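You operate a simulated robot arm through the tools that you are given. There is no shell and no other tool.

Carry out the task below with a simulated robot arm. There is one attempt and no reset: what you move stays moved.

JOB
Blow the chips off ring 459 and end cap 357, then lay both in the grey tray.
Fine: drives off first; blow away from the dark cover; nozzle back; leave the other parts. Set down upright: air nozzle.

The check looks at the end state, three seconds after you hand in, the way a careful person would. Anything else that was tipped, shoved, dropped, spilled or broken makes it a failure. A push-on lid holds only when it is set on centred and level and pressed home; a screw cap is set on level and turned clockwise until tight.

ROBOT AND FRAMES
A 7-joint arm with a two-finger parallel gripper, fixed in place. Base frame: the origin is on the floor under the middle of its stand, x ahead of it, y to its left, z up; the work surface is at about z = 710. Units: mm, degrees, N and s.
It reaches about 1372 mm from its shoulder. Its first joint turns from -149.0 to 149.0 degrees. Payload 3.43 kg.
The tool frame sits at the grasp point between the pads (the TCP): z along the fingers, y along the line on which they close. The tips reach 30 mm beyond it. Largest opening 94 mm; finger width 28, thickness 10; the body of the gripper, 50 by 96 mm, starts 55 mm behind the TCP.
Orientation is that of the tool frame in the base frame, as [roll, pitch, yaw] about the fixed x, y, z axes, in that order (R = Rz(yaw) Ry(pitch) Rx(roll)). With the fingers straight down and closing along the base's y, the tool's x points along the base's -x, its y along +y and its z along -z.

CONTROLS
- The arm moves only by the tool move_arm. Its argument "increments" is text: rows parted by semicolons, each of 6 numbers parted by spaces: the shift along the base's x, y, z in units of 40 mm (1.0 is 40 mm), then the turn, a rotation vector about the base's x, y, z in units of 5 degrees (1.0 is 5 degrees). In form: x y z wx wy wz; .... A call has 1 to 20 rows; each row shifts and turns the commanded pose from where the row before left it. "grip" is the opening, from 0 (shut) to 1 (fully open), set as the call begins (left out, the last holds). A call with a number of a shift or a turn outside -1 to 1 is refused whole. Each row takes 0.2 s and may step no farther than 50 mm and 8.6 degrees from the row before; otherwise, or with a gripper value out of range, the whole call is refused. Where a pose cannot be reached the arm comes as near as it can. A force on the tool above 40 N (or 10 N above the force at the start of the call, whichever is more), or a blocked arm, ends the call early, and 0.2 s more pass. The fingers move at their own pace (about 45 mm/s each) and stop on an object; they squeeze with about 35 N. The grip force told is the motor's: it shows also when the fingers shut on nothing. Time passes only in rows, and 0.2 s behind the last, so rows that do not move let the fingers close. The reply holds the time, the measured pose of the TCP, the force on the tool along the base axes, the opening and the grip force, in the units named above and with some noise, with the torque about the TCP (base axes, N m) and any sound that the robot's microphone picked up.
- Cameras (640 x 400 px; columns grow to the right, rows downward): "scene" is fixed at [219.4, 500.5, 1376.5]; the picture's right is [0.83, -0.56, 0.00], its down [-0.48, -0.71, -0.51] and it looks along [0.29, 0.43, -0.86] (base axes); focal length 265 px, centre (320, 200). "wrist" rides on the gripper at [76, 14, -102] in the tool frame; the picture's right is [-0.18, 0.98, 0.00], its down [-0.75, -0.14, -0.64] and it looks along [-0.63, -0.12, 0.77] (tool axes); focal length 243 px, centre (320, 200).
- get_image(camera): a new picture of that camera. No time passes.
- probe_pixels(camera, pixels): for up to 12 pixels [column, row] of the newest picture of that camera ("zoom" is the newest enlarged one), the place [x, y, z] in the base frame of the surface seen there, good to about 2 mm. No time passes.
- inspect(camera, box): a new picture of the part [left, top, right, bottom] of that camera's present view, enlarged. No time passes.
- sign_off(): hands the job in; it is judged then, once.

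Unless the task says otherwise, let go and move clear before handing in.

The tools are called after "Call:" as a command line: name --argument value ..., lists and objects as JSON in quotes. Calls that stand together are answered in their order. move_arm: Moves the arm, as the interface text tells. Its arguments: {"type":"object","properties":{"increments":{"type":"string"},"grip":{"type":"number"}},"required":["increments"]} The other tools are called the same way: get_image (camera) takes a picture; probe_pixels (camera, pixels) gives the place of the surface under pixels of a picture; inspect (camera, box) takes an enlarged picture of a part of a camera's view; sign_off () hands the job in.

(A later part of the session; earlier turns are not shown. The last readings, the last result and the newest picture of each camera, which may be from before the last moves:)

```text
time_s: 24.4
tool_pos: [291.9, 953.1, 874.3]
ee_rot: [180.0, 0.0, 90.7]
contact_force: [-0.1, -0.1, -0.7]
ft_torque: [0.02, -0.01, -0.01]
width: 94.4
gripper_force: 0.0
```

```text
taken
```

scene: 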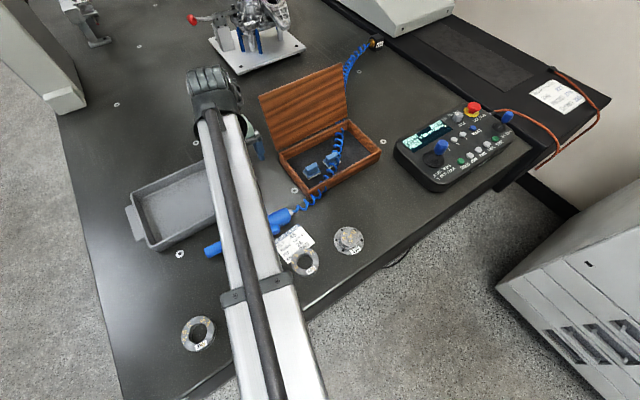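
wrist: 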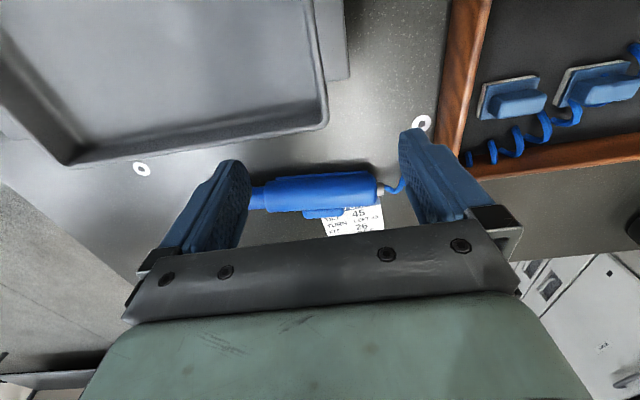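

The gun is visible between the fingers at (315,190) with its tray-side face toward the top of the picture. I'll zoom in on it.

Call:
inspect --camera "wrist" --box '[240, 150, 400, 250]'

Call:
probe_pixels --camera "wrist" --pixels '[[270, 182], [300, 177], [330, 174], [360, 172], [300, 190], [330, 187], [360, 185], [330, 172], [330, 170], [325, 212], [340, 210], [258, 196]]'

```text
4.00 times, centred on (320, 200) of wrist
```

zoom: 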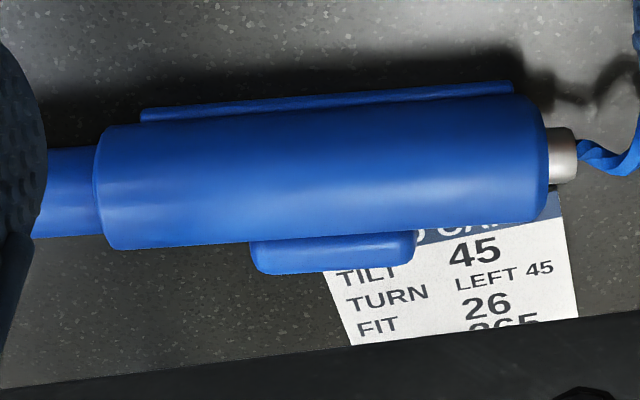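

```text
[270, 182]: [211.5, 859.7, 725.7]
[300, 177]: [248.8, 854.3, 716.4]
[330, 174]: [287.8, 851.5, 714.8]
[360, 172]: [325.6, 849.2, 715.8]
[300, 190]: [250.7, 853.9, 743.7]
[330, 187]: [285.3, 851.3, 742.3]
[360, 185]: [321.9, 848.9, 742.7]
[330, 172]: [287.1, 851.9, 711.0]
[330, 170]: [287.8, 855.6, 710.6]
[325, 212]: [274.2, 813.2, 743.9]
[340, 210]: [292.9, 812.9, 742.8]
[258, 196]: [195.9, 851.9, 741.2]
```

The far side shows only a flat foot strip at z≈715 and no other protrusion; the body's far face is near y≈857 and the foot centre near y≈836.5. I'll swing the wrist back to align over the plain front part of the body (x≈222) to compare the grip force there.

Call:
move_arm --increments "-0.103 -0.167 -0.065 0 0 1; -0.103 -0.167 -0.065 0 0 1; -0.103 -0.167 -0.065 0 0 1; -0.103 -0.167 -0.065 0 0 1; -0.103 -0.167 -0.065 0 0 1; -0.103 -0.167 -0.065 0 0 1; -0.103 -0.167 -0.065 0 0 1; -0.103 -0.167 -0.065 0 0 1; -0.103 -0.167 -0.065 0 0 1; -0.103 -0.167 -0.065 0 0 1; -0.103 -0.167 -0.065 0 0 1; -0.103 -0.167 -0.065 0 0 1; -0.103 -0.167 -0.065 0 0 1; -0.103 -0.167 -0.065 0 0 1; -0.103 -0.167 -0.065 0 0 1; -0.103 -0.167 -0.065 0 0 1; -0.103 -0.167 -0.065 0 0 1; 0 0 0 0 0 0" --grip 1

Call:
get_image --camera "wrist"

```text
time_s: 28.2
tool_pos: [222.1, 837.5, 828.2]
ee_rot: [180.0, 0.1, 175.9]
contact_force: [-0.3, 0.3, 0.0]
ft_torque: [-0.01, 0.02, 0.0]
width: 94.0
gripper_force: 0.1
```

```text
taken
```

wrist: 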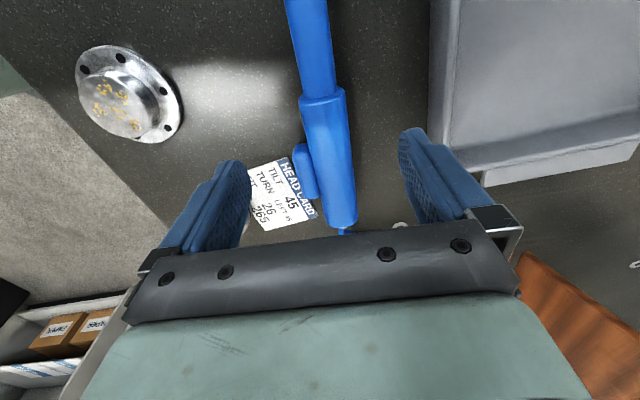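

The gripper is over the front of the body at (222,837.5). I'll nudge 2 mm in y, descend to z≈745 and close to compare the grip reading.

Call:
move_arm --increments "0 0.05 -0.8 0 0 0; 0 0 -0.8 0 0 0; 0 0 -0.48 0 0 0; 0 0 0 0 0 0" --grip 1

Call:
move_arm --increments "0 0 0 0 0 0; 0 0 0 0 0 0; 0 0 0 0 0 0; 0 0 0 0 0 0; 0 0 0 0 0 0" --grip 0.3

Call:
get_image --camera "wrist"

```text
time_s: 29.2
tool_pos: [220.6, 840.0, 743.1]
ee_rot: [-180.0, 0.0, 175.8]
contact_force: [0.6, 0.3, -0.1]
ft_torque: [0.01, 0.05, -0.02]
width: 94.0
gripper_force: 0.1
```

```text
time_s: 30.4
tool_pos: [221.4, 840.4, 743.9]
ee_rot: [-180.0, 0.0, 175.8]
contact_force: [0.3, 0.6, 0.6]
ft_torque: [-0.01, -0.05, 0.05]
width: 42.5
gripper_force: 9.0
```

```text
taken
```

wrist: 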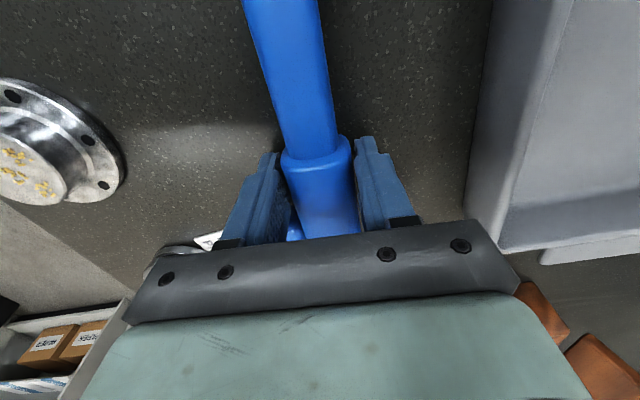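

Here too the reading is about 9 N (width 42.5 mm on the plain body), so that seems to be how a grip on an object reads. I'll try a small slow lift from here to see whether the gun comes up.

Call:
move_arm --increments "0 0 0.05 0 0 0; 0 0 0.05 0 0 0; 0 0 0.05 0 0 0; 0 0 0.05 0 0 0; 0 0 0 0 0 0" --grip 0

Call:
get_image --camera "wrist"

Call:
probe_pixels --camera "wrist" --pixels '[[280, 15], [290, 60], [303, 110], [318, 165], [325, 200], [330, 225]]'

```text
time_s: 31.6
tool_pos: [220.8, 839.4, 752.3]
ee_rot: [-180.0, 0.0, 175.8]
contact_force: [-0.3, -0.1, -2.8]
ft_torque: [0.0, 0.09, -0.01]
width: 42.9
gripper_force: 8.5
```

```text
taken
```

wrist: 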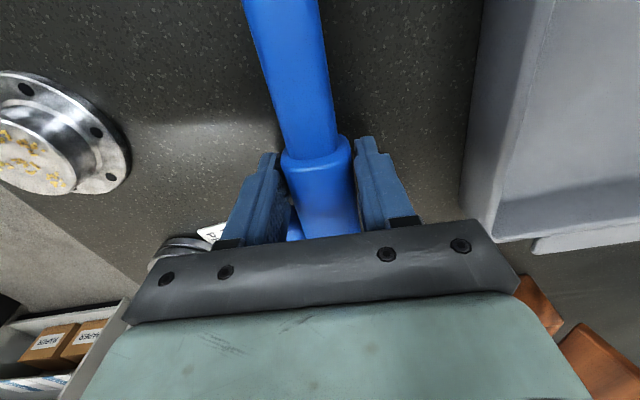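

```text
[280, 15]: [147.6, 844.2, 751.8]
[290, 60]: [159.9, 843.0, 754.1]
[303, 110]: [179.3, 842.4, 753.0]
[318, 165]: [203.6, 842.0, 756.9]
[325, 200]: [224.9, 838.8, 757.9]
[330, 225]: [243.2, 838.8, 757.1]
```

The gun lifts fine on the plain body (top at z≈757, about 2.8 N weight), so gripping it is OK; the lever simply isn't giving air yet. Before going on I'll look closely at the "2 bar" supply block at (376,42).

Call:
inspect --camera "scene" --box '[345, 25, 405, 65]'

Call:
inspect --camera "scene" --box '[190, 60, 230, 120]'

```text
10.00 times, centred on (375, 45) of scene
```

zoom: 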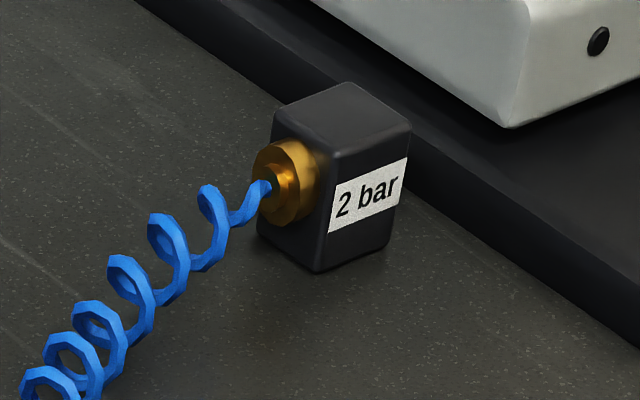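

```text
6.67 times, centred on (210, 90) of scene
```

zoom: 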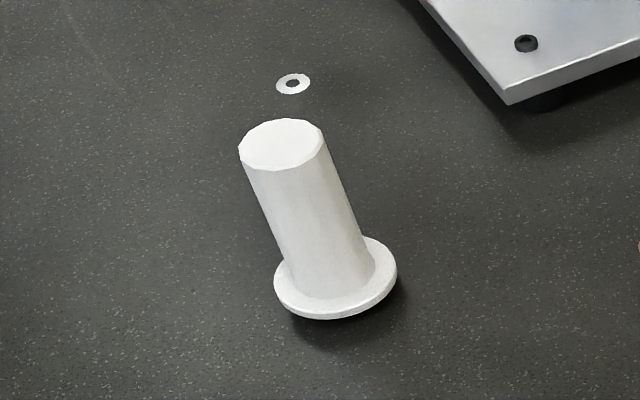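

There's no valve on the supply, so the lever must be what starts the air. I'll lower the gun back onto its foot and release it before retrying the lever.

Call:
move_arm --increments "0 0 -0.05 0 0 0; 0 0 -0.05 0 0 0; 0 0 -0.05 0 0 0; 0 0 -0.05 0 0 0; 0 0 -0.01 0 0 0" --grip 0

Call:
probe_pixels --camera "wrist" --pixels '[[303, 110], [318, 165], [325, 200], [330, 225]]'

```text
time_s: 32.8
tool_pos: [221.9, 839.3, 743.2]
ee_rot: [-179.9, 0.1, 175.9]
contact_force: [0.0, 1.2, -0.4]
ft_torque: [-0.02, -0.06, 0.02]
width: 42.4
gripper_force: 8.9
```

```text
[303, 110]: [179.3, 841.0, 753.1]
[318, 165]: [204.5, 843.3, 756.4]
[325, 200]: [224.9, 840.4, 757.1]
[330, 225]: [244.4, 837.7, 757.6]
```

The gun is back down on its foot (contact force near zero). I'll open, and check where the card lies relative to where the left finger would go.

Call:
move_arm --increments "0 0 0 0 0 0; 0 0 0 0 0 0; 0 0 0 0 0 0; 0 0 1 0 0 0; 0 0 1 0 0 0" --grip 1

Call:
get_image --camera "wrist"

Call:
inspect --camera "wrist" --box '[230, 70, 380, 240]'

```text
time_s: 34.0
tool_pos: [220.9, 837.4, 826.3]
ee_rot: [180.0, 0.0, 175.8]
contact_force: [-0.8, 0.1, 0.6]
ft_torque: [-0.01, -0.02, 0.0]
width: 94.2
gripper_force: 0.1
```

```text
taken
```

wrist: 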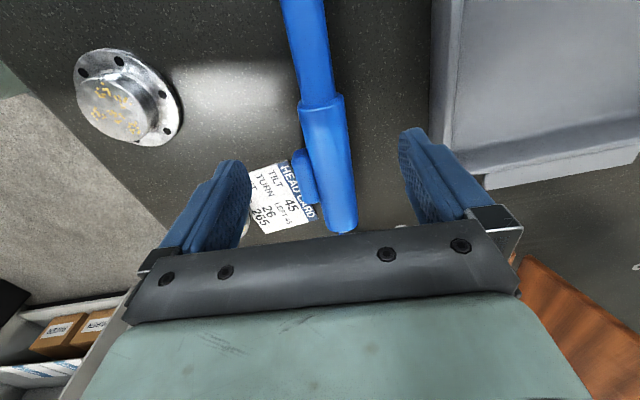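

```text
2.35 times, centred on (305, 155) of wrist
```

zoom: 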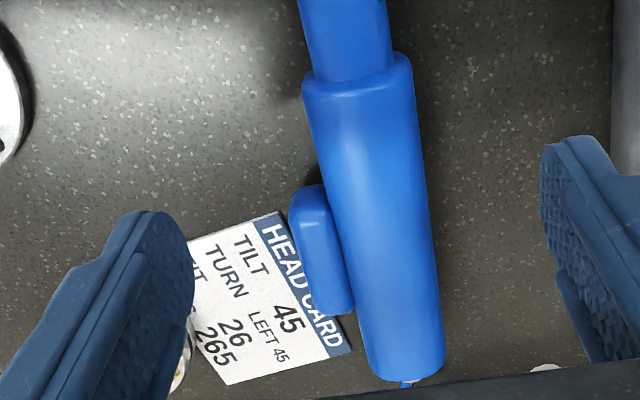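

The gun is resting normally with the card beside the lever. I'll probe the body edges, lever and card corner from this view.

Call:
probe_pixels --camera "zoom" --pixels '[[355, 90], [365, 150], [380, 220], [395, 290], [410, 360], [280, 213], [350, 350], [230, 383], [292, 215], [300, 260], [320, 305], [325, 200]]'

```text
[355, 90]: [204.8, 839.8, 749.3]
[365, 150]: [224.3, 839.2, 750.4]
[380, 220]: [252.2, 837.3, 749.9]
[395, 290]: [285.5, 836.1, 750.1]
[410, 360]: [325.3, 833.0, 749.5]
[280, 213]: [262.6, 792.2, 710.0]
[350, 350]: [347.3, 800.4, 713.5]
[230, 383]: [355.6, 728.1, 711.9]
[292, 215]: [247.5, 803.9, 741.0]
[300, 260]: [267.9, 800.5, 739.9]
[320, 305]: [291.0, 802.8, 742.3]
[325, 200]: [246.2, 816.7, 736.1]
```

The body axis runs at y≈837 near x=262 and the lever face near y≈801, with the card corner at (263,792). I'll regrip over the lever at x≈260, y≈829, as low as z≈743, and close fully with a longer dwell.

Call:
move_arm --increments "0.5 -0.1 -0.2 0 0 0.1; 0.475 -0.11 -0.4 0 0 0; 0 0 -0.8 0 0 0; 0 0 -0.68 0 0 0; 0 0 0 0 0 0" --grip 1

Call:
move_arm --increments "0 0 0 0 0 0; 0 0 0 0 0 0; 0 0 0 0 0 0; 0 0 0 0 0 0; 0 0 0 0 0 0; 0 0 0 0 0 0; 0 0 0 0 0 0; 0 0 0 0 0 0" --grip 0

Call:
get_image --camera "wrist"

```text
time_s: 35.2
tool_pos: [261.3, 832.2, 743.2]
ee_rot: [-180.0, 0.1, 176.4]
contact_force: [0.1, 0.9, 3.7]
ft_torque: [-0.15, -0.04, 0.02]
width: 94.0
gripper_force: 0.1
```

```text
time_s: 37.0
tool_pos: [261.1, 832.9, 741.2]
ee_rot: [-180.0, 0.0, 176.3]
contact_force: [0.3, 1.2, 3.0]
ft_torque: [-0.04, 0.0, 0.05]
width: 58.3
gripper_force: 9.1
```

```text
taken
```

wrist: 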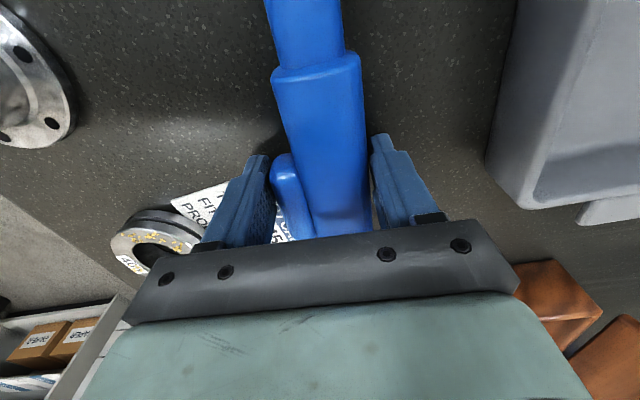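

The fingers pressed lightly on the card (3–4 N upward), and the lever grip again reads 58.3 mm, 9.1 N and no air. I'll raise in 2 mm steps while holding, then check whether the gun lifts.

Call:
move_arm --increments "0 0 0.05 0 0 0; 0 0 0.05 0 0 0; 0 0 0.05 0 0 0; 0 0 0 0 0 0" --grip 0

Call:
get_image --camera "wrist"

Call:
inspect --camera "wrist" --box '[230, 40, 420, 240]'

```text
time_s: 38.0
tool_pos: [260.7, 831.6, 746.9]
ee_rot: [-180.0, 0.0, 176.3]
contact_force: [-0.4, -0.3, -2.0]
ft_torque: [-0.02, 0.01, -0.01]
width: 58.4
gripper_force: 8.6
```

```text
taken
```

wrist: 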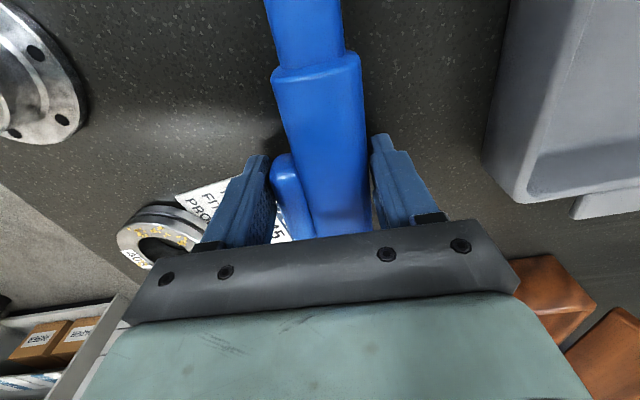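

```text
2.00 times, centred on (325, 140) of wrist
```

zoom: 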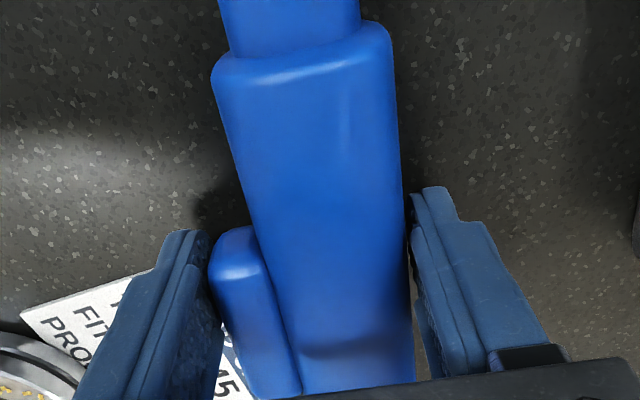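

The tool now carries about 2 N with the width steady at 58.4 mm, so the gun is coming up on the lever grip. I'll lift a bit more and check its height and any sound.

Call:
move_arm --increments "0 0 0.05 0 0 0; 0 0 0.05 0 0 0; 0 0 0.05 0 0 0; 0 0 0.05 0 0 0; 0 0 0.05 0 0 0; 0 0 0 0 0 0" --grip 0

Call:
get_image --camera "wrist"

Call:
probe_pixels --camera "wrist" --pixels '[[310, 20], [318, 70], [325, 110], [332, 150], [340, 200], [290, 170], [295, 200], [300, 220]]'

Call:
get_image --camera "scene"

```text
time_s: 39.4
tool_pos: [261.5, 831.3, 757.9]
ee_rot: [179.9, 0.1, 176.3]
contact_force: [0.0, -0.1, -2.5]
ft_torque: [-0.01, 0.0, -0.02]
width: 58.5
gripper_force: 8.5
```

```text
taken
```

wrist: 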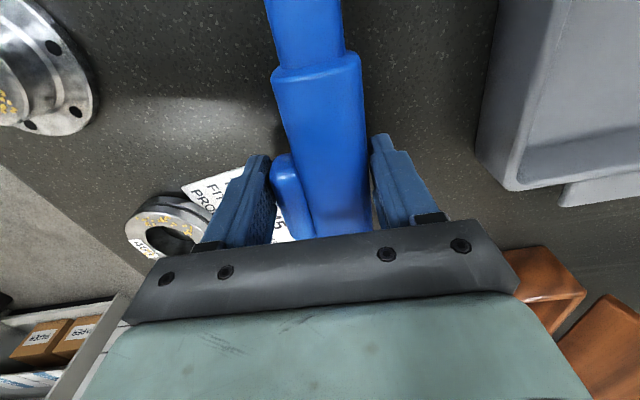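

```text
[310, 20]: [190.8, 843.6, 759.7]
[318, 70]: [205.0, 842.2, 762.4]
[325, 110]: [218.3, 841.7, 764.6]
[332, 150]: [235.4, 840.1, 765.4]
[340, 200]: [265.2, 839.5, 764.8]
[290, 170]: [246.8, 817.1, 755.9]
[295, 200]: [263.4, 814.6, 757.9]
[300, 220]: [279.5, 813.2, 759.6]
```

```text
taken
```

scene: 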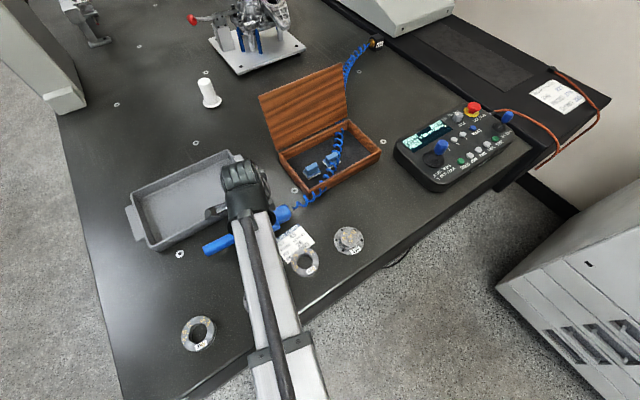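

The gun is up about 15 mm (top at z≈765), held across the lever with a stable 58.5 mm grip. I'll raise it 80 mm slowly, keeping it pointing toward -x away from the dark cover, and check hose and grip.

Call:
move_arm --increments "0 0 0.2 0 0 0; 0 0 0.4 0 0 0; 0 0 0.4 0 0 0; 0 0 0.4 0 0 0; 0 0 0.4 0 0 0; 0 0 0.2 0 0 0; 0 0 0 0 0 0" --grip 0

Call:
get_image --camera "scene"

Call:
get_image --camera "wrist"

```text
time_s: 41.0
tool_pos: [260.7, 831.6, 839.1]
ee_rot: [180.0, 0.0, 176.3]
contact_force: [-0.7, -0.3, -3.0]
ft_torque: [-0.02, -0.03, 0.01]
width: 58.6
gripper_force: 9.2
```

```text
taken
```

scene: 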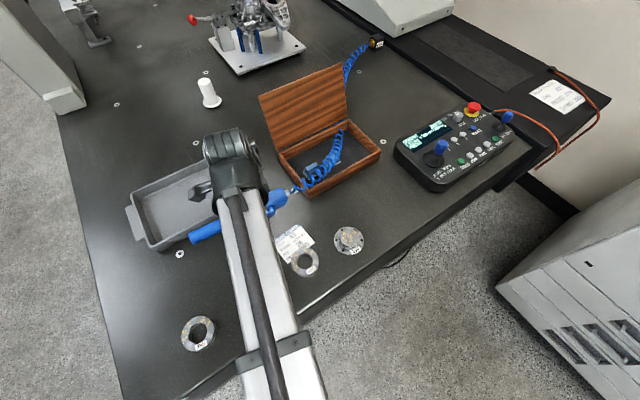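

```text
taken
```

wrist: 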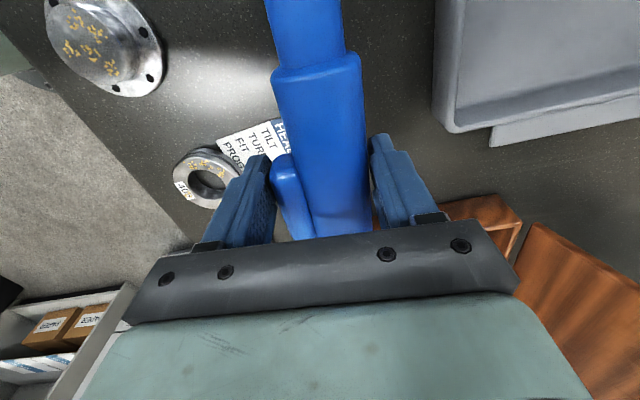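

The gun hangs securely at z≈839 with the hose following, though no air sound so far. I'll bring it to the blow position for cap 357, nose pointing to -x and tilted down 35°, and see whether air acts there.

Call:
move_arm --increments "0.25 -0.41 0.25 0 -0.5 0.1; 0.25 -0.41 0.25 0 -0.8 0.1; 0.25 -0.41 0.2 0 -0.8 0.1; 0.25 -0.41 0.2 0 -0.8 0.1; 0.25 -0.41 0.15 0 -0.8 0.1; 0.25 -0.41 0.1 0 -0.8 0.1; 0.25 -0.41 0 0 -0.8 0.1; 0.25 -0.41 0 0 -0.8 0; 0.24 -0.42 0 0 -0.8 0; 0 0 0 0 0 0" --grip 0

Call:
get_image --camera "scene"

Call:
get_image --camera "wrist"

```text
time_s: 43.2
tool_pos: [351.7, 684.0, 882.4]
ee_rot: [179.0, 34.6, 179.7]
contact_force: [-0.2, 0.8, -3.2]
ft_torque: [-0.01, -0.01, 0.05]
width: 58.3
gripper_force: 9.3
```

```text
taken
```

scene: 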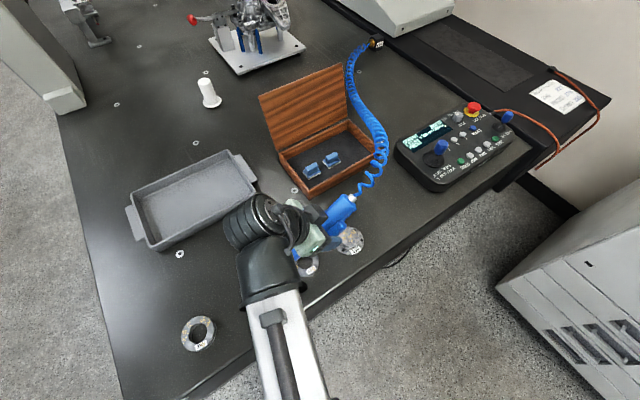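

```text
taken
```

wrist: 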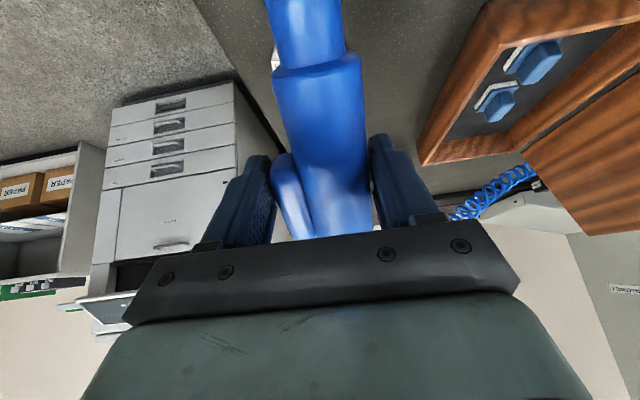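

The gun is in place behind cap 357 but there's still no air sound. I'll zoom on the lever in the wrist view to see how the finger meets it.

Call:
inspect --camera "wrist" --box '[240, 120, 400, 240]'

Call:
inspect --camera "scene" --box '[220, 170, 400, 300]'

Call:
probe_pixels --camera "wrist" --pixels '[[266, 175], [272, 200], [285, 175], [300, 200], [372, 170], [380, 200], [245, 230], [320, 60], [330, 150], [300, 10]]'

```text
3.33 times, centred on (320, 180) of wrist
```

zoom: 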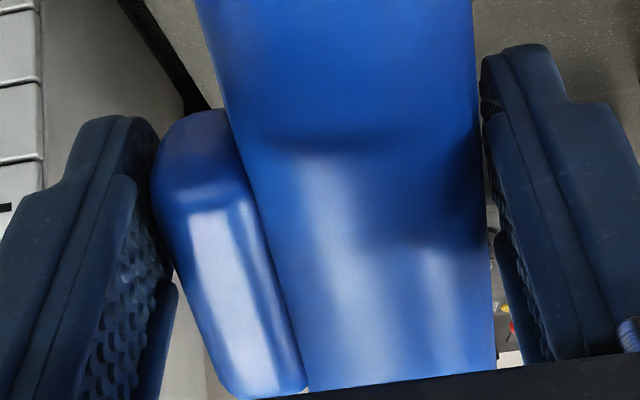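

```text
3.08 times, centred on (310, 235) of scene
```

zoom: 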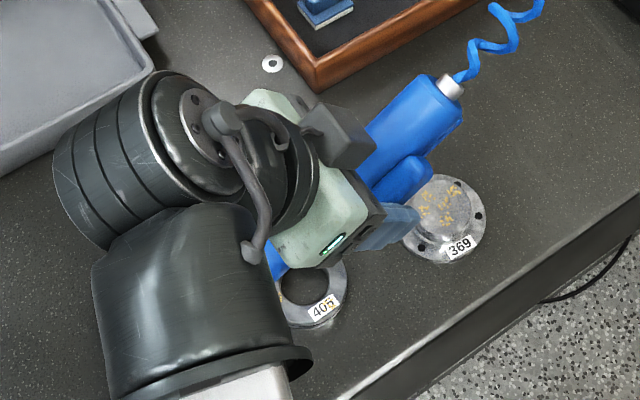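

```text
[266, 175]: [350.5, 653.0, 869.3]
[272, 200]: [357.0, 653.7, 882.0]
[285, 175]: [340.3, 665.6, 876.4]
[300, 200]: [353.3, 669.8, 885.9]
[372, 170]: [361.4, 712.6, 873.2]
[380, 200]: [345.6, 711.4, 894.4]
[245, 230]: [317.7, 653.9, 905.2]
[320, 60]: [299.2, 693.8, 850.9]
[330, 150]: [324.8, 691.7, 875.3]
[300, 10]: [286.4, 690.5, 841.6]
```

The finger only meets the lever near its front end and there's no air. I'll carry the gun back along the same path, checking cap 357 on the way, to set it down in its original place and regrip nearer the lever's rear.

Call:
move_arm --increments "-0.24 0.42 0 0 0.8 0; -0.25 0.41 0 0 0.8 0; -0.25 0.41 0 0 0.8 -0.1; -0.25 0.41 -0.1 0 0.8 -0.1; -0.25 0.41 -0.15 0 0.8 -0.1; -0.25 0.41 -0.2 0 0.8 -0.1; -0.25 0.41 -0.2 0 0.8 -0.1; -0.25 0.41 -0.25 0 0.8 -0.1; -0.25 0.41 -0.25 0 0.5 -0.1; 0 0 0 0 0 0" --grip 0

Call:
get_image --camera "scene"

Call:
get_image --camera "wrist"

```text
time_s: 45.4
tool_pos: [263.5, 831.6, 834.8]
ee_rot: [-179.9, -0.1, 176.3]
contact_force: [0.0, -0.8, -2.3]
ft_torque: [-0.04, 0.0, -0.01]
width: 58.6
gripper_force: 9.1
```

```text
taken
```

scene: 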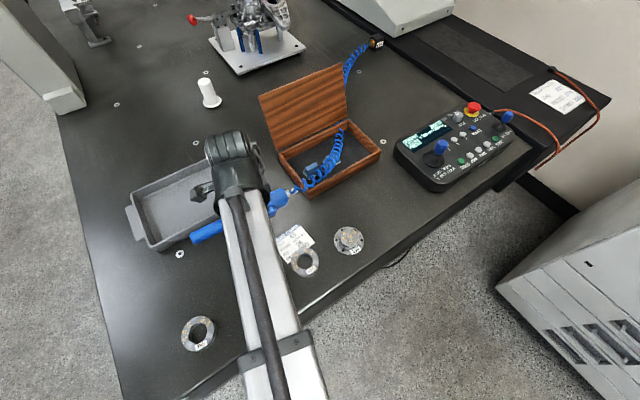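

```text
taken
```

wrist: 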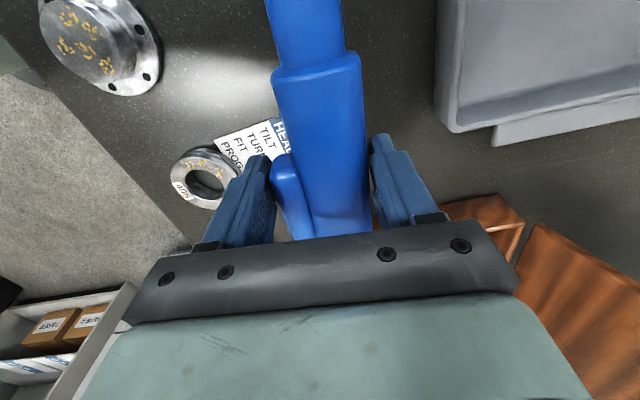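

Cap 357 still carries its chips (wrist 90,40), confirming no air yet. I'll lower the gun straight down to its original resting place.

Call:
move_arm --increments "0 0 -0.5 0 0 0; 0 0 -0.5 0 0 0; 0 0 -0.5 0 0 0; 0 0 -0.4 0 0 0; 0 0 -0.2 0 0 0; 0 0 -0.1 0 0 0; 0 0 -0.05 0 0 0; 0 0 -0.05 0 0 0" --grip 0

Call:
get_image --camera "wrist"

```text
time_s: 47.2
tool_pos: [262.6, 831.2, 744.3]
ee_rot: [-180.0, -0.1, 176.3]
contact_force: [0.1, -0.1, -3.5]
ft_torque: [-0.02, -0.03, -0.01]
width: 58.2
gripper_force: 8.7
```

```text
taken
```

wrist: 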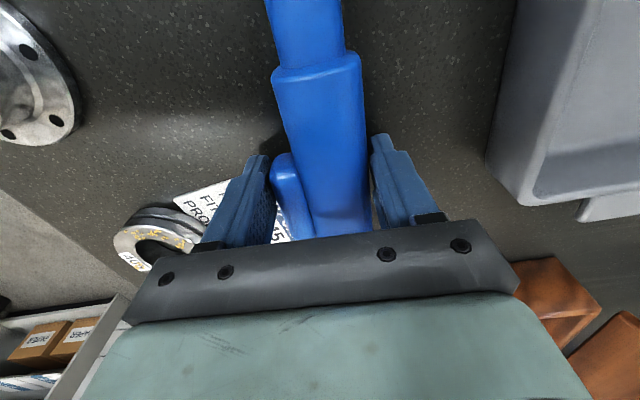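

The tool still carries the gun's weight (-3.5 N), so it's a millimetre or two off the table. I'll lower in sub-millimetre steps until the weight comes off.

Call:
move_arm --increments "0 0 -0.02 0 0 0; 0 0 -0.02 0 0 0; 0 0 0 0 0 0" --grip 0

```text
time_s: 48.0
tool_pos: [262.9, 831.0, 743.8]
ee_rot: [-180.0, 0.1, 176.2]
contact_force: [0.8, -1.0, -2.1]
ft_torque: [-0.04, -0.03, 0.01]
width: 58.4
gripper_force: 8.6
```

Call:
move_arm --increments "0 0 -0.02 0 0 0; 0 0 -0.02 0 0 0; 0 0 0 0 0 0" --grip 0

```text
time_s: 48.8
tool_pos: [260.3, 831.2, 742.9]
ee_rot: [180.0, 0.1, 176.4]
contact_force: [3.8, -1.4, 8.3]
ft_torque: [-0.12, 0.03, 0.0]
width: 58.3
gripper_force: 9.4
```

Now it reads +8.3 N upward, so the gun (and perhaps a fingertip on the card) is on the table. I'll ease up about 1 mm and open.

Call:
move_arm --increments "0 0 0.03 0 0 0; 0 0 0 0 0 0" --grip 0

Call:
move_arm --increments "0 0 0 0 0 0; 0 0 0 0 0 0; 0 0 0 0 0 0" --grip 1

Call:
get_image --camera "wrist"

```text
time_s: 49.4
tool_pos: [260.3, 832.5, 742.9]
ee_rot: [-179.9, 0.0, 176.3]
contact_force: [0.0, 0.1, -2.3]
ft_torque: [-0.02, -0.02, -0.03]
width: 58.5
gripper_force: 8.9
```

```text
time_s: 50.2
tool_pos: [262.1, 831.2, 743.3]
ee_rot: [180.0, 0.0, 176.3]
contact_force: [-0.1, -0.5, 1.2]
ft_torque: [0.01, 0.01, -0.01]
width: 93.7
gripper_force: 0.0
```

```text
taken
```

wrist: 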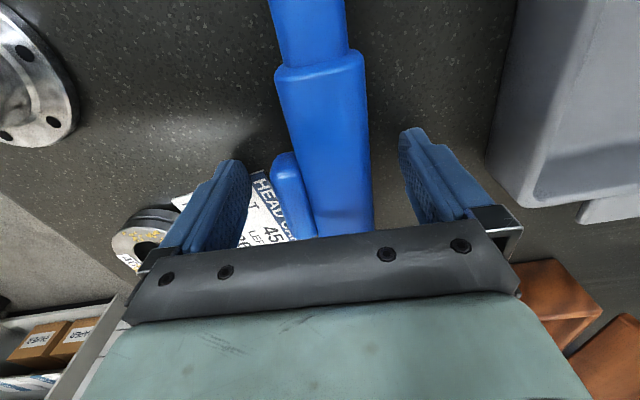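

The gun is back on its foot with fingers clear either side. I'll shift 24 mm toward the lever's rear, slightly higher to clear the card, and close again.

Call:
move_arm --increments "0 0 0.07 0 0 0; 0.3 -0.015 0 0 0 0; 0.3 -0.015 0 0 0 0; 0 0 0 0 0 0" --grip 1

Call:
move_arm --increments "0 0 0 0 0 0; 0 0 0 0 0 0; 0 0 0 0 0 0; 0 0 0 0 0 0; 0 0 0 0 0 0" --grip 0

Call:
get_image --camera "wrist"

```text
time_s: 51.2
tool_pos: [285.0, 830.6, 745.7]
ee_rot: [-180.0, 0.0, 176.3]
contact_force: [-0.3, -0.1, 0.2]
ft_torque: [0.01, -0.03, -0.01]
width: 93.8
gripper_force: 0.0
```

```text
time_s: 52.4
tool_pos: [285.2, 830.6, 745.4]
ee_rot: [180.0, 0.0, 176.3]
contact_force: [0.1, 1.3, 0.6]
ft_torque: [0.0, 0.01, -0.01]
width: 58.5
gripper_force: 8.9
```

```text
taken
```

wrist: 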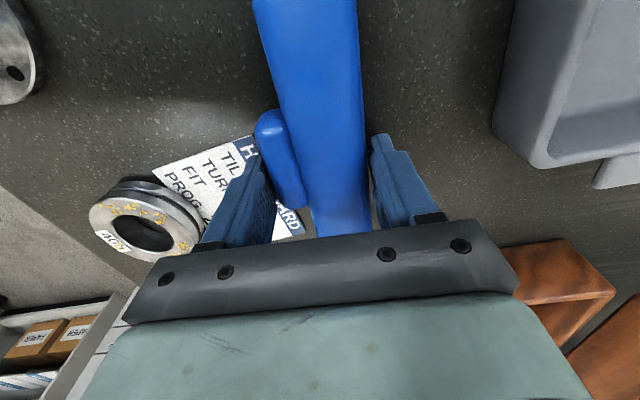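

At the lever's rear the reading is the same (58.5 mm, 8.9 N) with no air. I'll release and rise clear, then look at the two parts closely, both to learn their geometry and to compare grip behaviour.

Call:
move_arm --increments "0 0 0 0 0 0; 0 0 0 0 0 0; 0 0 0 0 0 0; 0 0 0.8 0 0 0; 0 0 0.9 0 0 0; -0.3 -0.3 0.9 0 0 0.1; -0.8 -0.4 0.4 0 0 0.1; -0.8 -0.5 0 0 0 0.1; -0.8 -0.5 0 0 0 0.1; -0.8 -0.5 0 0 0 0.1; -0.8 -0.5 0 0 0 0.1; -0.8 -0.5 0 0 0 0.1; -0.5 -0.5 0 0 0 0" --grip 1

Call:
get_image --camera "wrist"

Call:
get_image --camera "scene"

```text
time_s: 55.2
tool_pos: [58.7, 680.2, 864.1]
ee_rot: [180.0, 0.1, 179.9]
contact_force: [0.6, 0.6, 0.5]
ft_torque: [0.0, 0.01, -0.01]
width: 94.0
gripper_force: 0.1
```

```text
taken
```

wrist: 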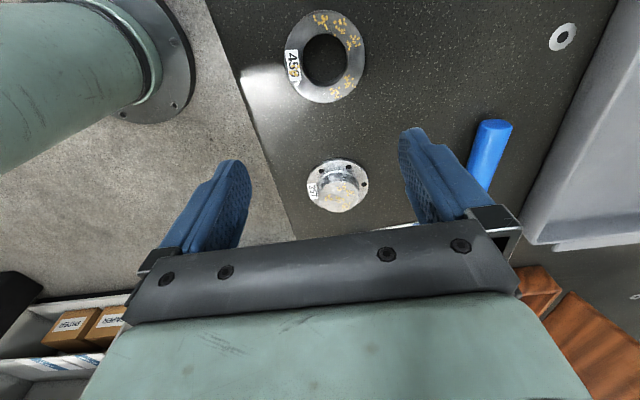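

```text
taken
```

scene: 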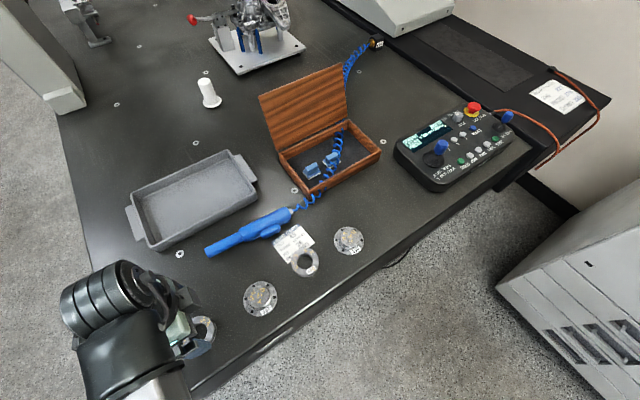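

The gun is back where it lay. In the wrist view ring 459 is at (325,57) and cap 357 at (340,185), so I'll probe their rims.

Call:
probe_pixels --camera "wrist" --pixels '[[288, 57], [362, 57], [325, 14], [325, 100], [325, 57], [300, 57], [350, 57], [340, 185], [313, 183], [366, 184], [338, 162], [345, 205]]'

Call:
inspect --camera "wrist" --box '[260, 0, 400, 120]'

Call:
inspect --camera "wrist" --box '[290, 140, 390, 230]'

Call:
inspect --camera "scene" --box '[195, 195, 315, 270]'

```text
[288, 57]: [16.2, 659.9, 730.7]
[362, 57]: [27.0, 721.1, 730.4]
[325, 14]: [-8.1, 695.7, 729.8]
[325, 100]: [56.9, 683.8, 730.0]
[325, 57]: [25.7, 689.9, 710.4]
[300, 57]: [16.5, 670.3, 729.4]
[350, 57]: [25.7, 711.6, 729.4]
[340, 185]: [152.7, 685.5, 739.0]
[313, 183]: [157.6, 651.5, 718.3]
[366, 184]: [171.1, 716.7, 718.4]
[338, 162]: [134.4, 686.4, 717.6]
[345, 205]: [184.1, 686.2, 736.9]
```

```text
3.33 times, centred on (330, 60) of wrist
```

zoom: 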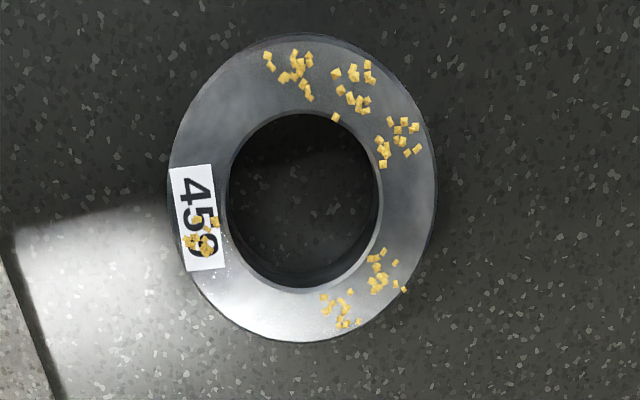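

```text
4.44 times, centred on (340, 185) of wrist
```

zoom: 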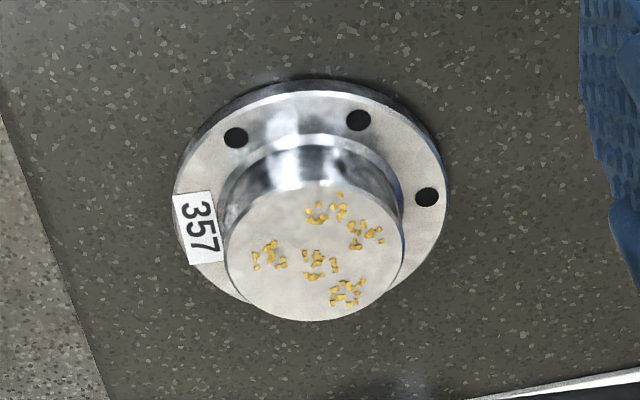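

```text
5.33 times, centred on (255, 232) of scene
```

zoom: 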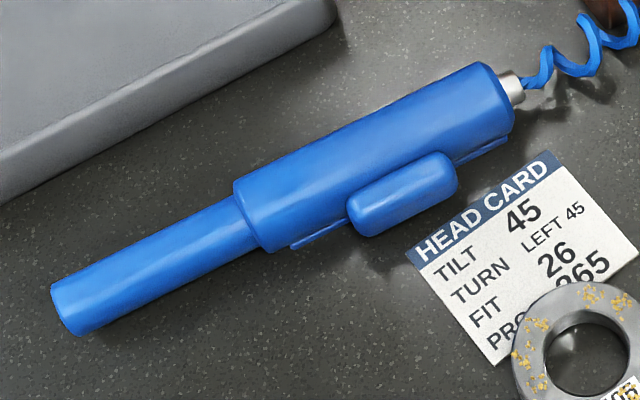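

Ring 459 is centred near (25,690) with top z=730 and about 68 mm outer diameter; cap 357's flange is centred near (170,685), with a boss top at z=739. As a grip test without lifting, I'll come down around ring 459 and close lightly to see what force the gripper reports on a rigid part.

Call:
move_arm --increments "-0.42 0.125 -0.7 0 0 0; -0.42 0.12 -0.7 0 0 0; 0 0 -0.8 0 0 0; 0 0 -0.75 0 0 0; 0 0 0 0 0 0" --grip 1

Call:
get_image --camera "wrist"

```text
time_s: 56.4
tool_pos: [29.0, 691.7, 750.7]
ee_rot: [-180.0, 0.1, 179.8]
contact_force: [0.5, 0.9, -0.1]
ft_torque: [0.0, -0.03, 0.01]
width: 93.8
gripper_force: 0.0
```

```text
taken
```

wrist: 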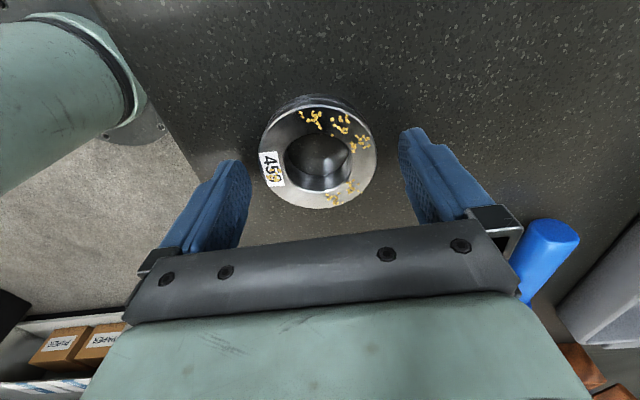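

The ring sits between the fingers; I'll probe its rim once more to centre properly.

Call:
probe_pixels --camera "wrist" --pixels '[[261, 155], [375, 150], [318, 104], [322, 206], [300, 107], [345, 205], [280, 125], [362, 185]]'

```text
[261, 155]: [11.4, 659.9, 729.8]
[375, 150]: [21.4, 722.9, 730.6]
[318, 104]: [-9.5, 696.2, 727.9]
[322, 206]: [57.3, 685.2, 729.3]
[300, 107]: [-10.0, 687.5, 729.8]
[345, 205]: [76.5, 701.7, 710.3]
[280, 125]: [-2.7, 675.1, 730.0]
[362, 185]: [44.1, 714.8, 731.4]
```

The ring's centre is (23.7,690.8) with radius about 33.5. I'll centre on it, go down to z≈745 and close.

Call:
move_arm --increments "-0.12 -0.02 -0.14 0 0 0; 0 0 0 0 0 0" --grip 1

Call:
move_arm --increments "0 0 0 0 0 0; 0 0 0 0 0 0; 0 0 0 0 0 0; 0 0 0 0 0 0" --grip 0.5

```text
time_s: 57.0
tool_pos: [22.2, 689.8, 743.4]
ee_rot: [-180.0, 0.1, 179.9]
contact_force: [0.5, -0.4, 0.2]
ft_torque: [0.0, 0.02, 0.02]
width: 94.2
gripper_force: 0.0
```

```text
time_s: 58.0
tool_pos: [23.2, 691.2, 744.5]
ee_rot: [-180.0, -0.1, 179.6]
contact_force: [-0.6, 1.2, 0.2]
ft_torque: [-0.08, -0.02, -0.03]
width: 69.8
gripper_force: 34.9
```

On ring 459 the gripper reports its full 34.9 N, so the 8.7 N seen on the gun is particular to the gun. I'll hold a moment to see that the reading is steady, then release the ring.

Call:
move_arm --increments "0 0 0 0 0 0; 0 0 0 0 0 0; 0 0 0 0 0 0; 0 0 0 0 0 0; 0 0 0 0 0 0" --grip 0.5

Call:
move_arm --increments "0 0 0 0 0 0; 0 0 0 0 0 0; 0 0 0 0 0 0; 0 0 0.5 0 0 0; 0 0 1 0 0 0; 0 0 1 0 0 0; 0 0 1 0 0 0" --grip 1

Call:
get_image --camera "wrist"

```text
time_s: 59.2
tool_pos: [22.8, 691.0, 743.3]
ee_rot: [179.9, 0.0, 179.9]
contact_force: [-1.6, -0.2, -0.4]
ft_torque: [-0.06, -0.02, -0.09]
width: 69.9
gripper_force: 35.5
```

```text
time_s: 60.8
tool_pos: [23.6, 688.7, 882.7]
ee_rot: [180.0, 0.0, 179.8]
contact_force: [-0.3, -0.5, -1.0]
ft_torque: [-0.04, -0.01, 0.01]
width: 94.1
gripper_force: 0.1
```

```text
taken
```

wrist: 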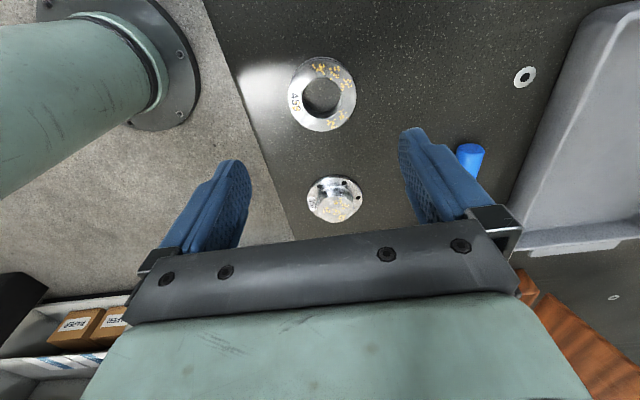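

The ring holds a steady 35 N, so the gun gives a capped 8.7 N wherever I've gripped it so far. I'll move back over the gun and study its lever, body and tip from close above before another grip trial.

Call:
move_arm --increments "0.5 0.6 0 0 0 -0.1; 0.5 0.6 0 0 0 -0.1; 0.5 0.6 0 0 0 -0.1; 0.5 0.6 0 0 0 -0.1; 0.5 0.6 0 0 0 -0.1; 0.5 0.6 -0.2 0 0 -0.1; 0.1 0.15 -0.4 0 0 -0.1; 0 0 -0.4 0 0 0" --grip 1

Call:
get_image --camera "wrist"

Call:
inspect --camera "wrist" --box '[270, 20, 400, 240]'

```text
time_s: 62.6
tool_pos: [149.2, 841.4, 843.1]
ee_rot: [180.0, -0.1, 176.3]
contact_force: [-0.3, 0.8, 0.3]
ft_torque: [0.0, 0.03, -0.03]
width: 93.8
gripper_force: 0.0
```

```text
taken
```

wrist: 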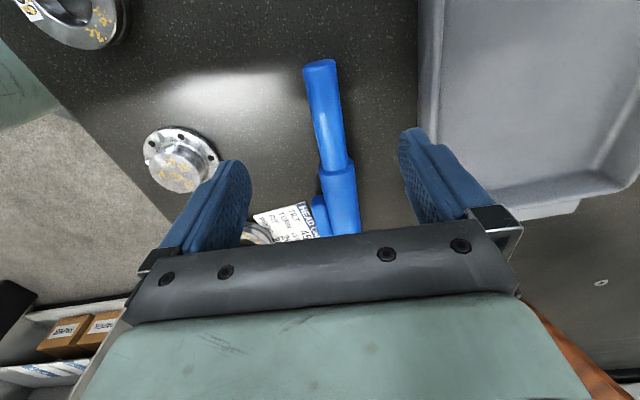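

```text
1.82 times, centred on (335, 130) of wrist
```

zoom: 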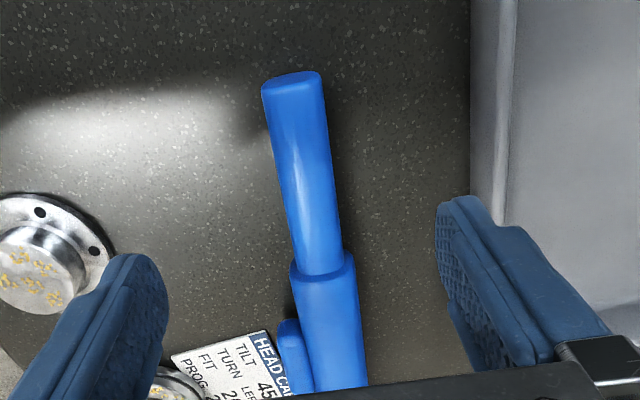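

The barrel lies straight between the fingers at (330,110). As a diagnostic I'll close on the barrel here, without lifting, to compare the force with the body and lever grips.

Call:
move_arm --increments "0 0 -0.8 0 0 0; 0 0 -0.8 0 0 0; 0 0 -0.8 0 0 0; 0 0 -0.05 0 0 0; 0 0 0 0 0 0" --grip 1

Call:
move_arm --increments "0 0 0 0 0 0; 0 0 0 0 0 0; 0 0 0 0 0 0; 0 0 0 0 0 0; 0 0 0 0 0 0" --grip 0

Call:
get_image --camera "wrist"

```text
time_s: 63.8
tool_pos: [146.6, 842.4, 745.8]
ee_rot: [-180.0, 0.0, 176.3]
contact_force: [0.0, -0.2, 0.1]
ft_torque: [-0.01, -0.04, 0.0]
width: 93.7
gripper_force: 0.0
```

```text
time_s: 65.0
tool_pos: [147.3, 842.0, 745.6]
ee_rot: [-179.9, 0.0, 176.3]
contact_force: [-0.6, 0.2, -0.6]
ft_torque: [0.02, -0.01, 0.07]
width: 27.0
gripper_force: 8.6
```

```text
taken
```

wrist: 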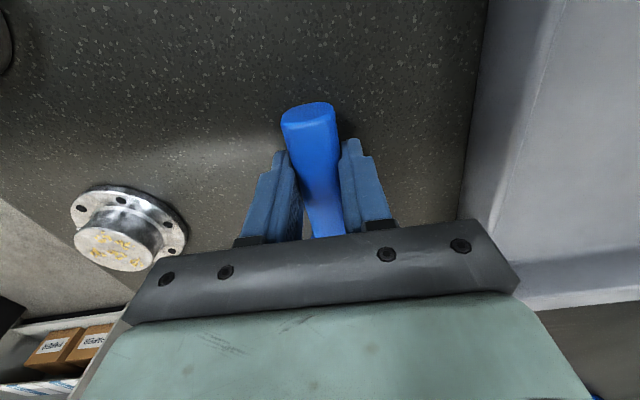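

The barrel also reads 8.6 N, at 27 mm. I'll zoom in to see how the barrel looks between the fingers.

Call:
inspect --camera "wrist" --box '[250, 80, 390, 240]'

Call:
inspect --camera "scene" --box '[190, 190, 320, 270]'

```text
2.50 times, centred on (320, 160) of wrist
```

zoom: 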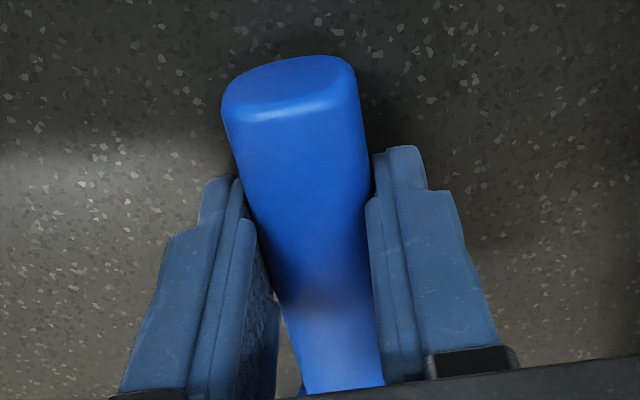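

```text
4.92 times, centred on (255, 230) of scene
```

zoom: 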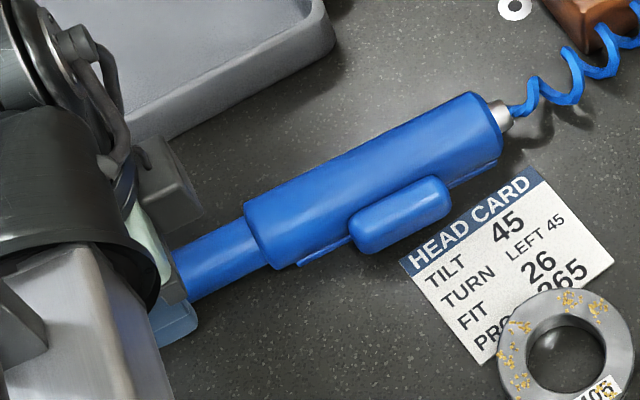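

All grips on the gun read about 8.7 N regardless of place, so that's just how the gun holds. The lifted lever grip was off the lever's middle (x≈270), so next I'll regrip exactly at the lever centre, low, and lift to see if air comes.

Call:
move_arm --increments "0 0 0 0 0 0; 0 0 0 0 0 0; 0 0 0.8 0 0 0; 0 0 0.9 0 0 0; 0.7 -0.06 0.3 0 0 0; 0.8 -0.07 0 0 0 0; 0.8 -0.07 0 0 0 0; 0.8 -0.07 -0.3 0 0 0; 0 0 0 0 0 0" --grip 1

Call:
get_image --camera "wrist"

```text
time_s: 67.0
tool_pos: [272.1, 829.3, 811.5]
ee_rot: [-179.9, 0.1, 176.4]
contact_force: [-0.9, -0.6, 0.0]
ft_torque: [-0.01, 0.01, -0.01]
width: 94.1
gripper_force: 0.1
```

```text
taken
```

wrist: 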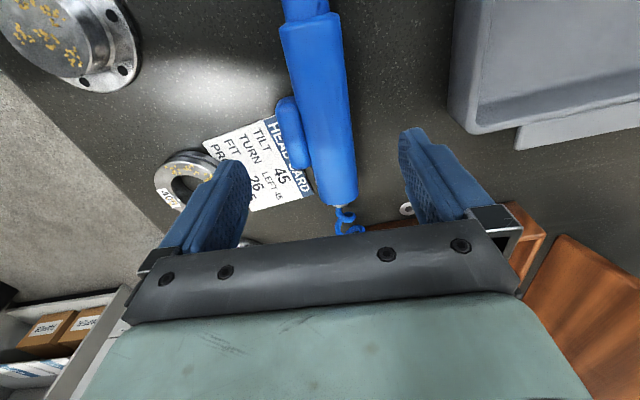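

The gun lies as before with the lever at (290,135). I'll probe lever ends and body top for exact centring.

Call:
inspect --camera "wrist" --box '[240, 60, 390, 240]'

Call:
probe_pixels --camera "wrist" --pixels '[[284, 98], [287, 110], [292, 135], [298, 165], [300, 172], [316, 60], [322, 100], [329, 140], [335, 180], [345, 120], [352, 160], [279, 125]]'

```text
2.22 times, centred on (315, 150) of wrist
```

zoom: 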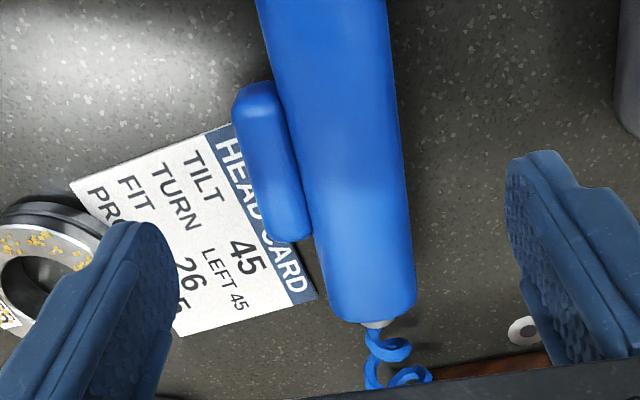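

```text
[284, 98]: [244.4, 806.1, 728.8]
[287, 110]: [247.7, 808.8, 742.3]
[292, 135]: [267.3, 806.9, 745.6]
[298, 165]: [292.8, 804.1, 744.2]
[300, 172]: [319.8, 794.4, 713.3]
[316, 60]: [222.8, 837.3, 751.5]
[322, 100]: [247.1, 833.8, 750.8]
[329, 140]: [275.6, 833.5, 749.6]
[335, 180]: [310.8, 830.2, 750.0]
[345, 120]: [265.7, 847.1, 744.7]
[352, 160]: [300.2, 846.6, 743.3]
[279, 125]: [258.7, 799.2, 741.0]
```

The lever spans x≈243–297 and the gun's axis is now near y≈833, so the lever-grip centre is about y≈826. I'll correct y, descend to z≈743 and close.

Call:
move_arm --increments "-0.03 -0.09 -0.8 0 0 0; 0 0 -0.7 0 0 0; 0 0 -0.2 0 0 0; 0 0 0 0 0 0" --grip 1

Call:
move_arm --increments "0 0 0 0 0 0; 0 0 0 0 0 0; 0 0 0 0 0 0; 0 0 0 0 0 0" --grip 0

Call:
move_arm --increments "0 0 0.05 0 0 0; 0 0 0.05 0 0 0; 0 0 0.1 0 0 0; 0 0 0.15 0 0 0; 0 0 0.2 0 0 0; 0 0 0 0 0 0" --grip 0

Call:
get_image --camera "wrist"

```text
time_s: 68.0
tool_pos: [269.6, 825.2, 744.1]
ee_rot: [180.0, 0.1, 176.2]
contact_force: [-0.4, -0.2, -0.7]
ft_torque: [0.0, 0.0, 0.04]
width: 94.0
gripper_force: 0.0
```

```text
time_s: 69.0
tool_pos: [269.9, 825.8, 744.2]
ee_rot: [180.0, 0.1, 176.3]
contact_force: [0.1, 1.7, -0.2]
ft_torque: [0.0, 0.0, 0.03]
width: 58.6
gripper_force: 9.0
```

```text
time_s: 70.4
tool_pos: [272.0, 825.9, 766.0]
ee_rot: [180.0, -0.1, 176.3]
contact_force: [0.0, 0.4, -2.5]
ft_torque: [0.0, -0.04, -0.01]
width: 58.6
gripper_force: 8.8
```

```text
taken
```

wrist: 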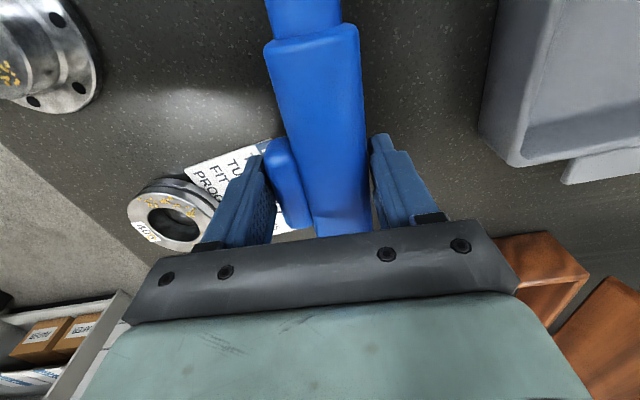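

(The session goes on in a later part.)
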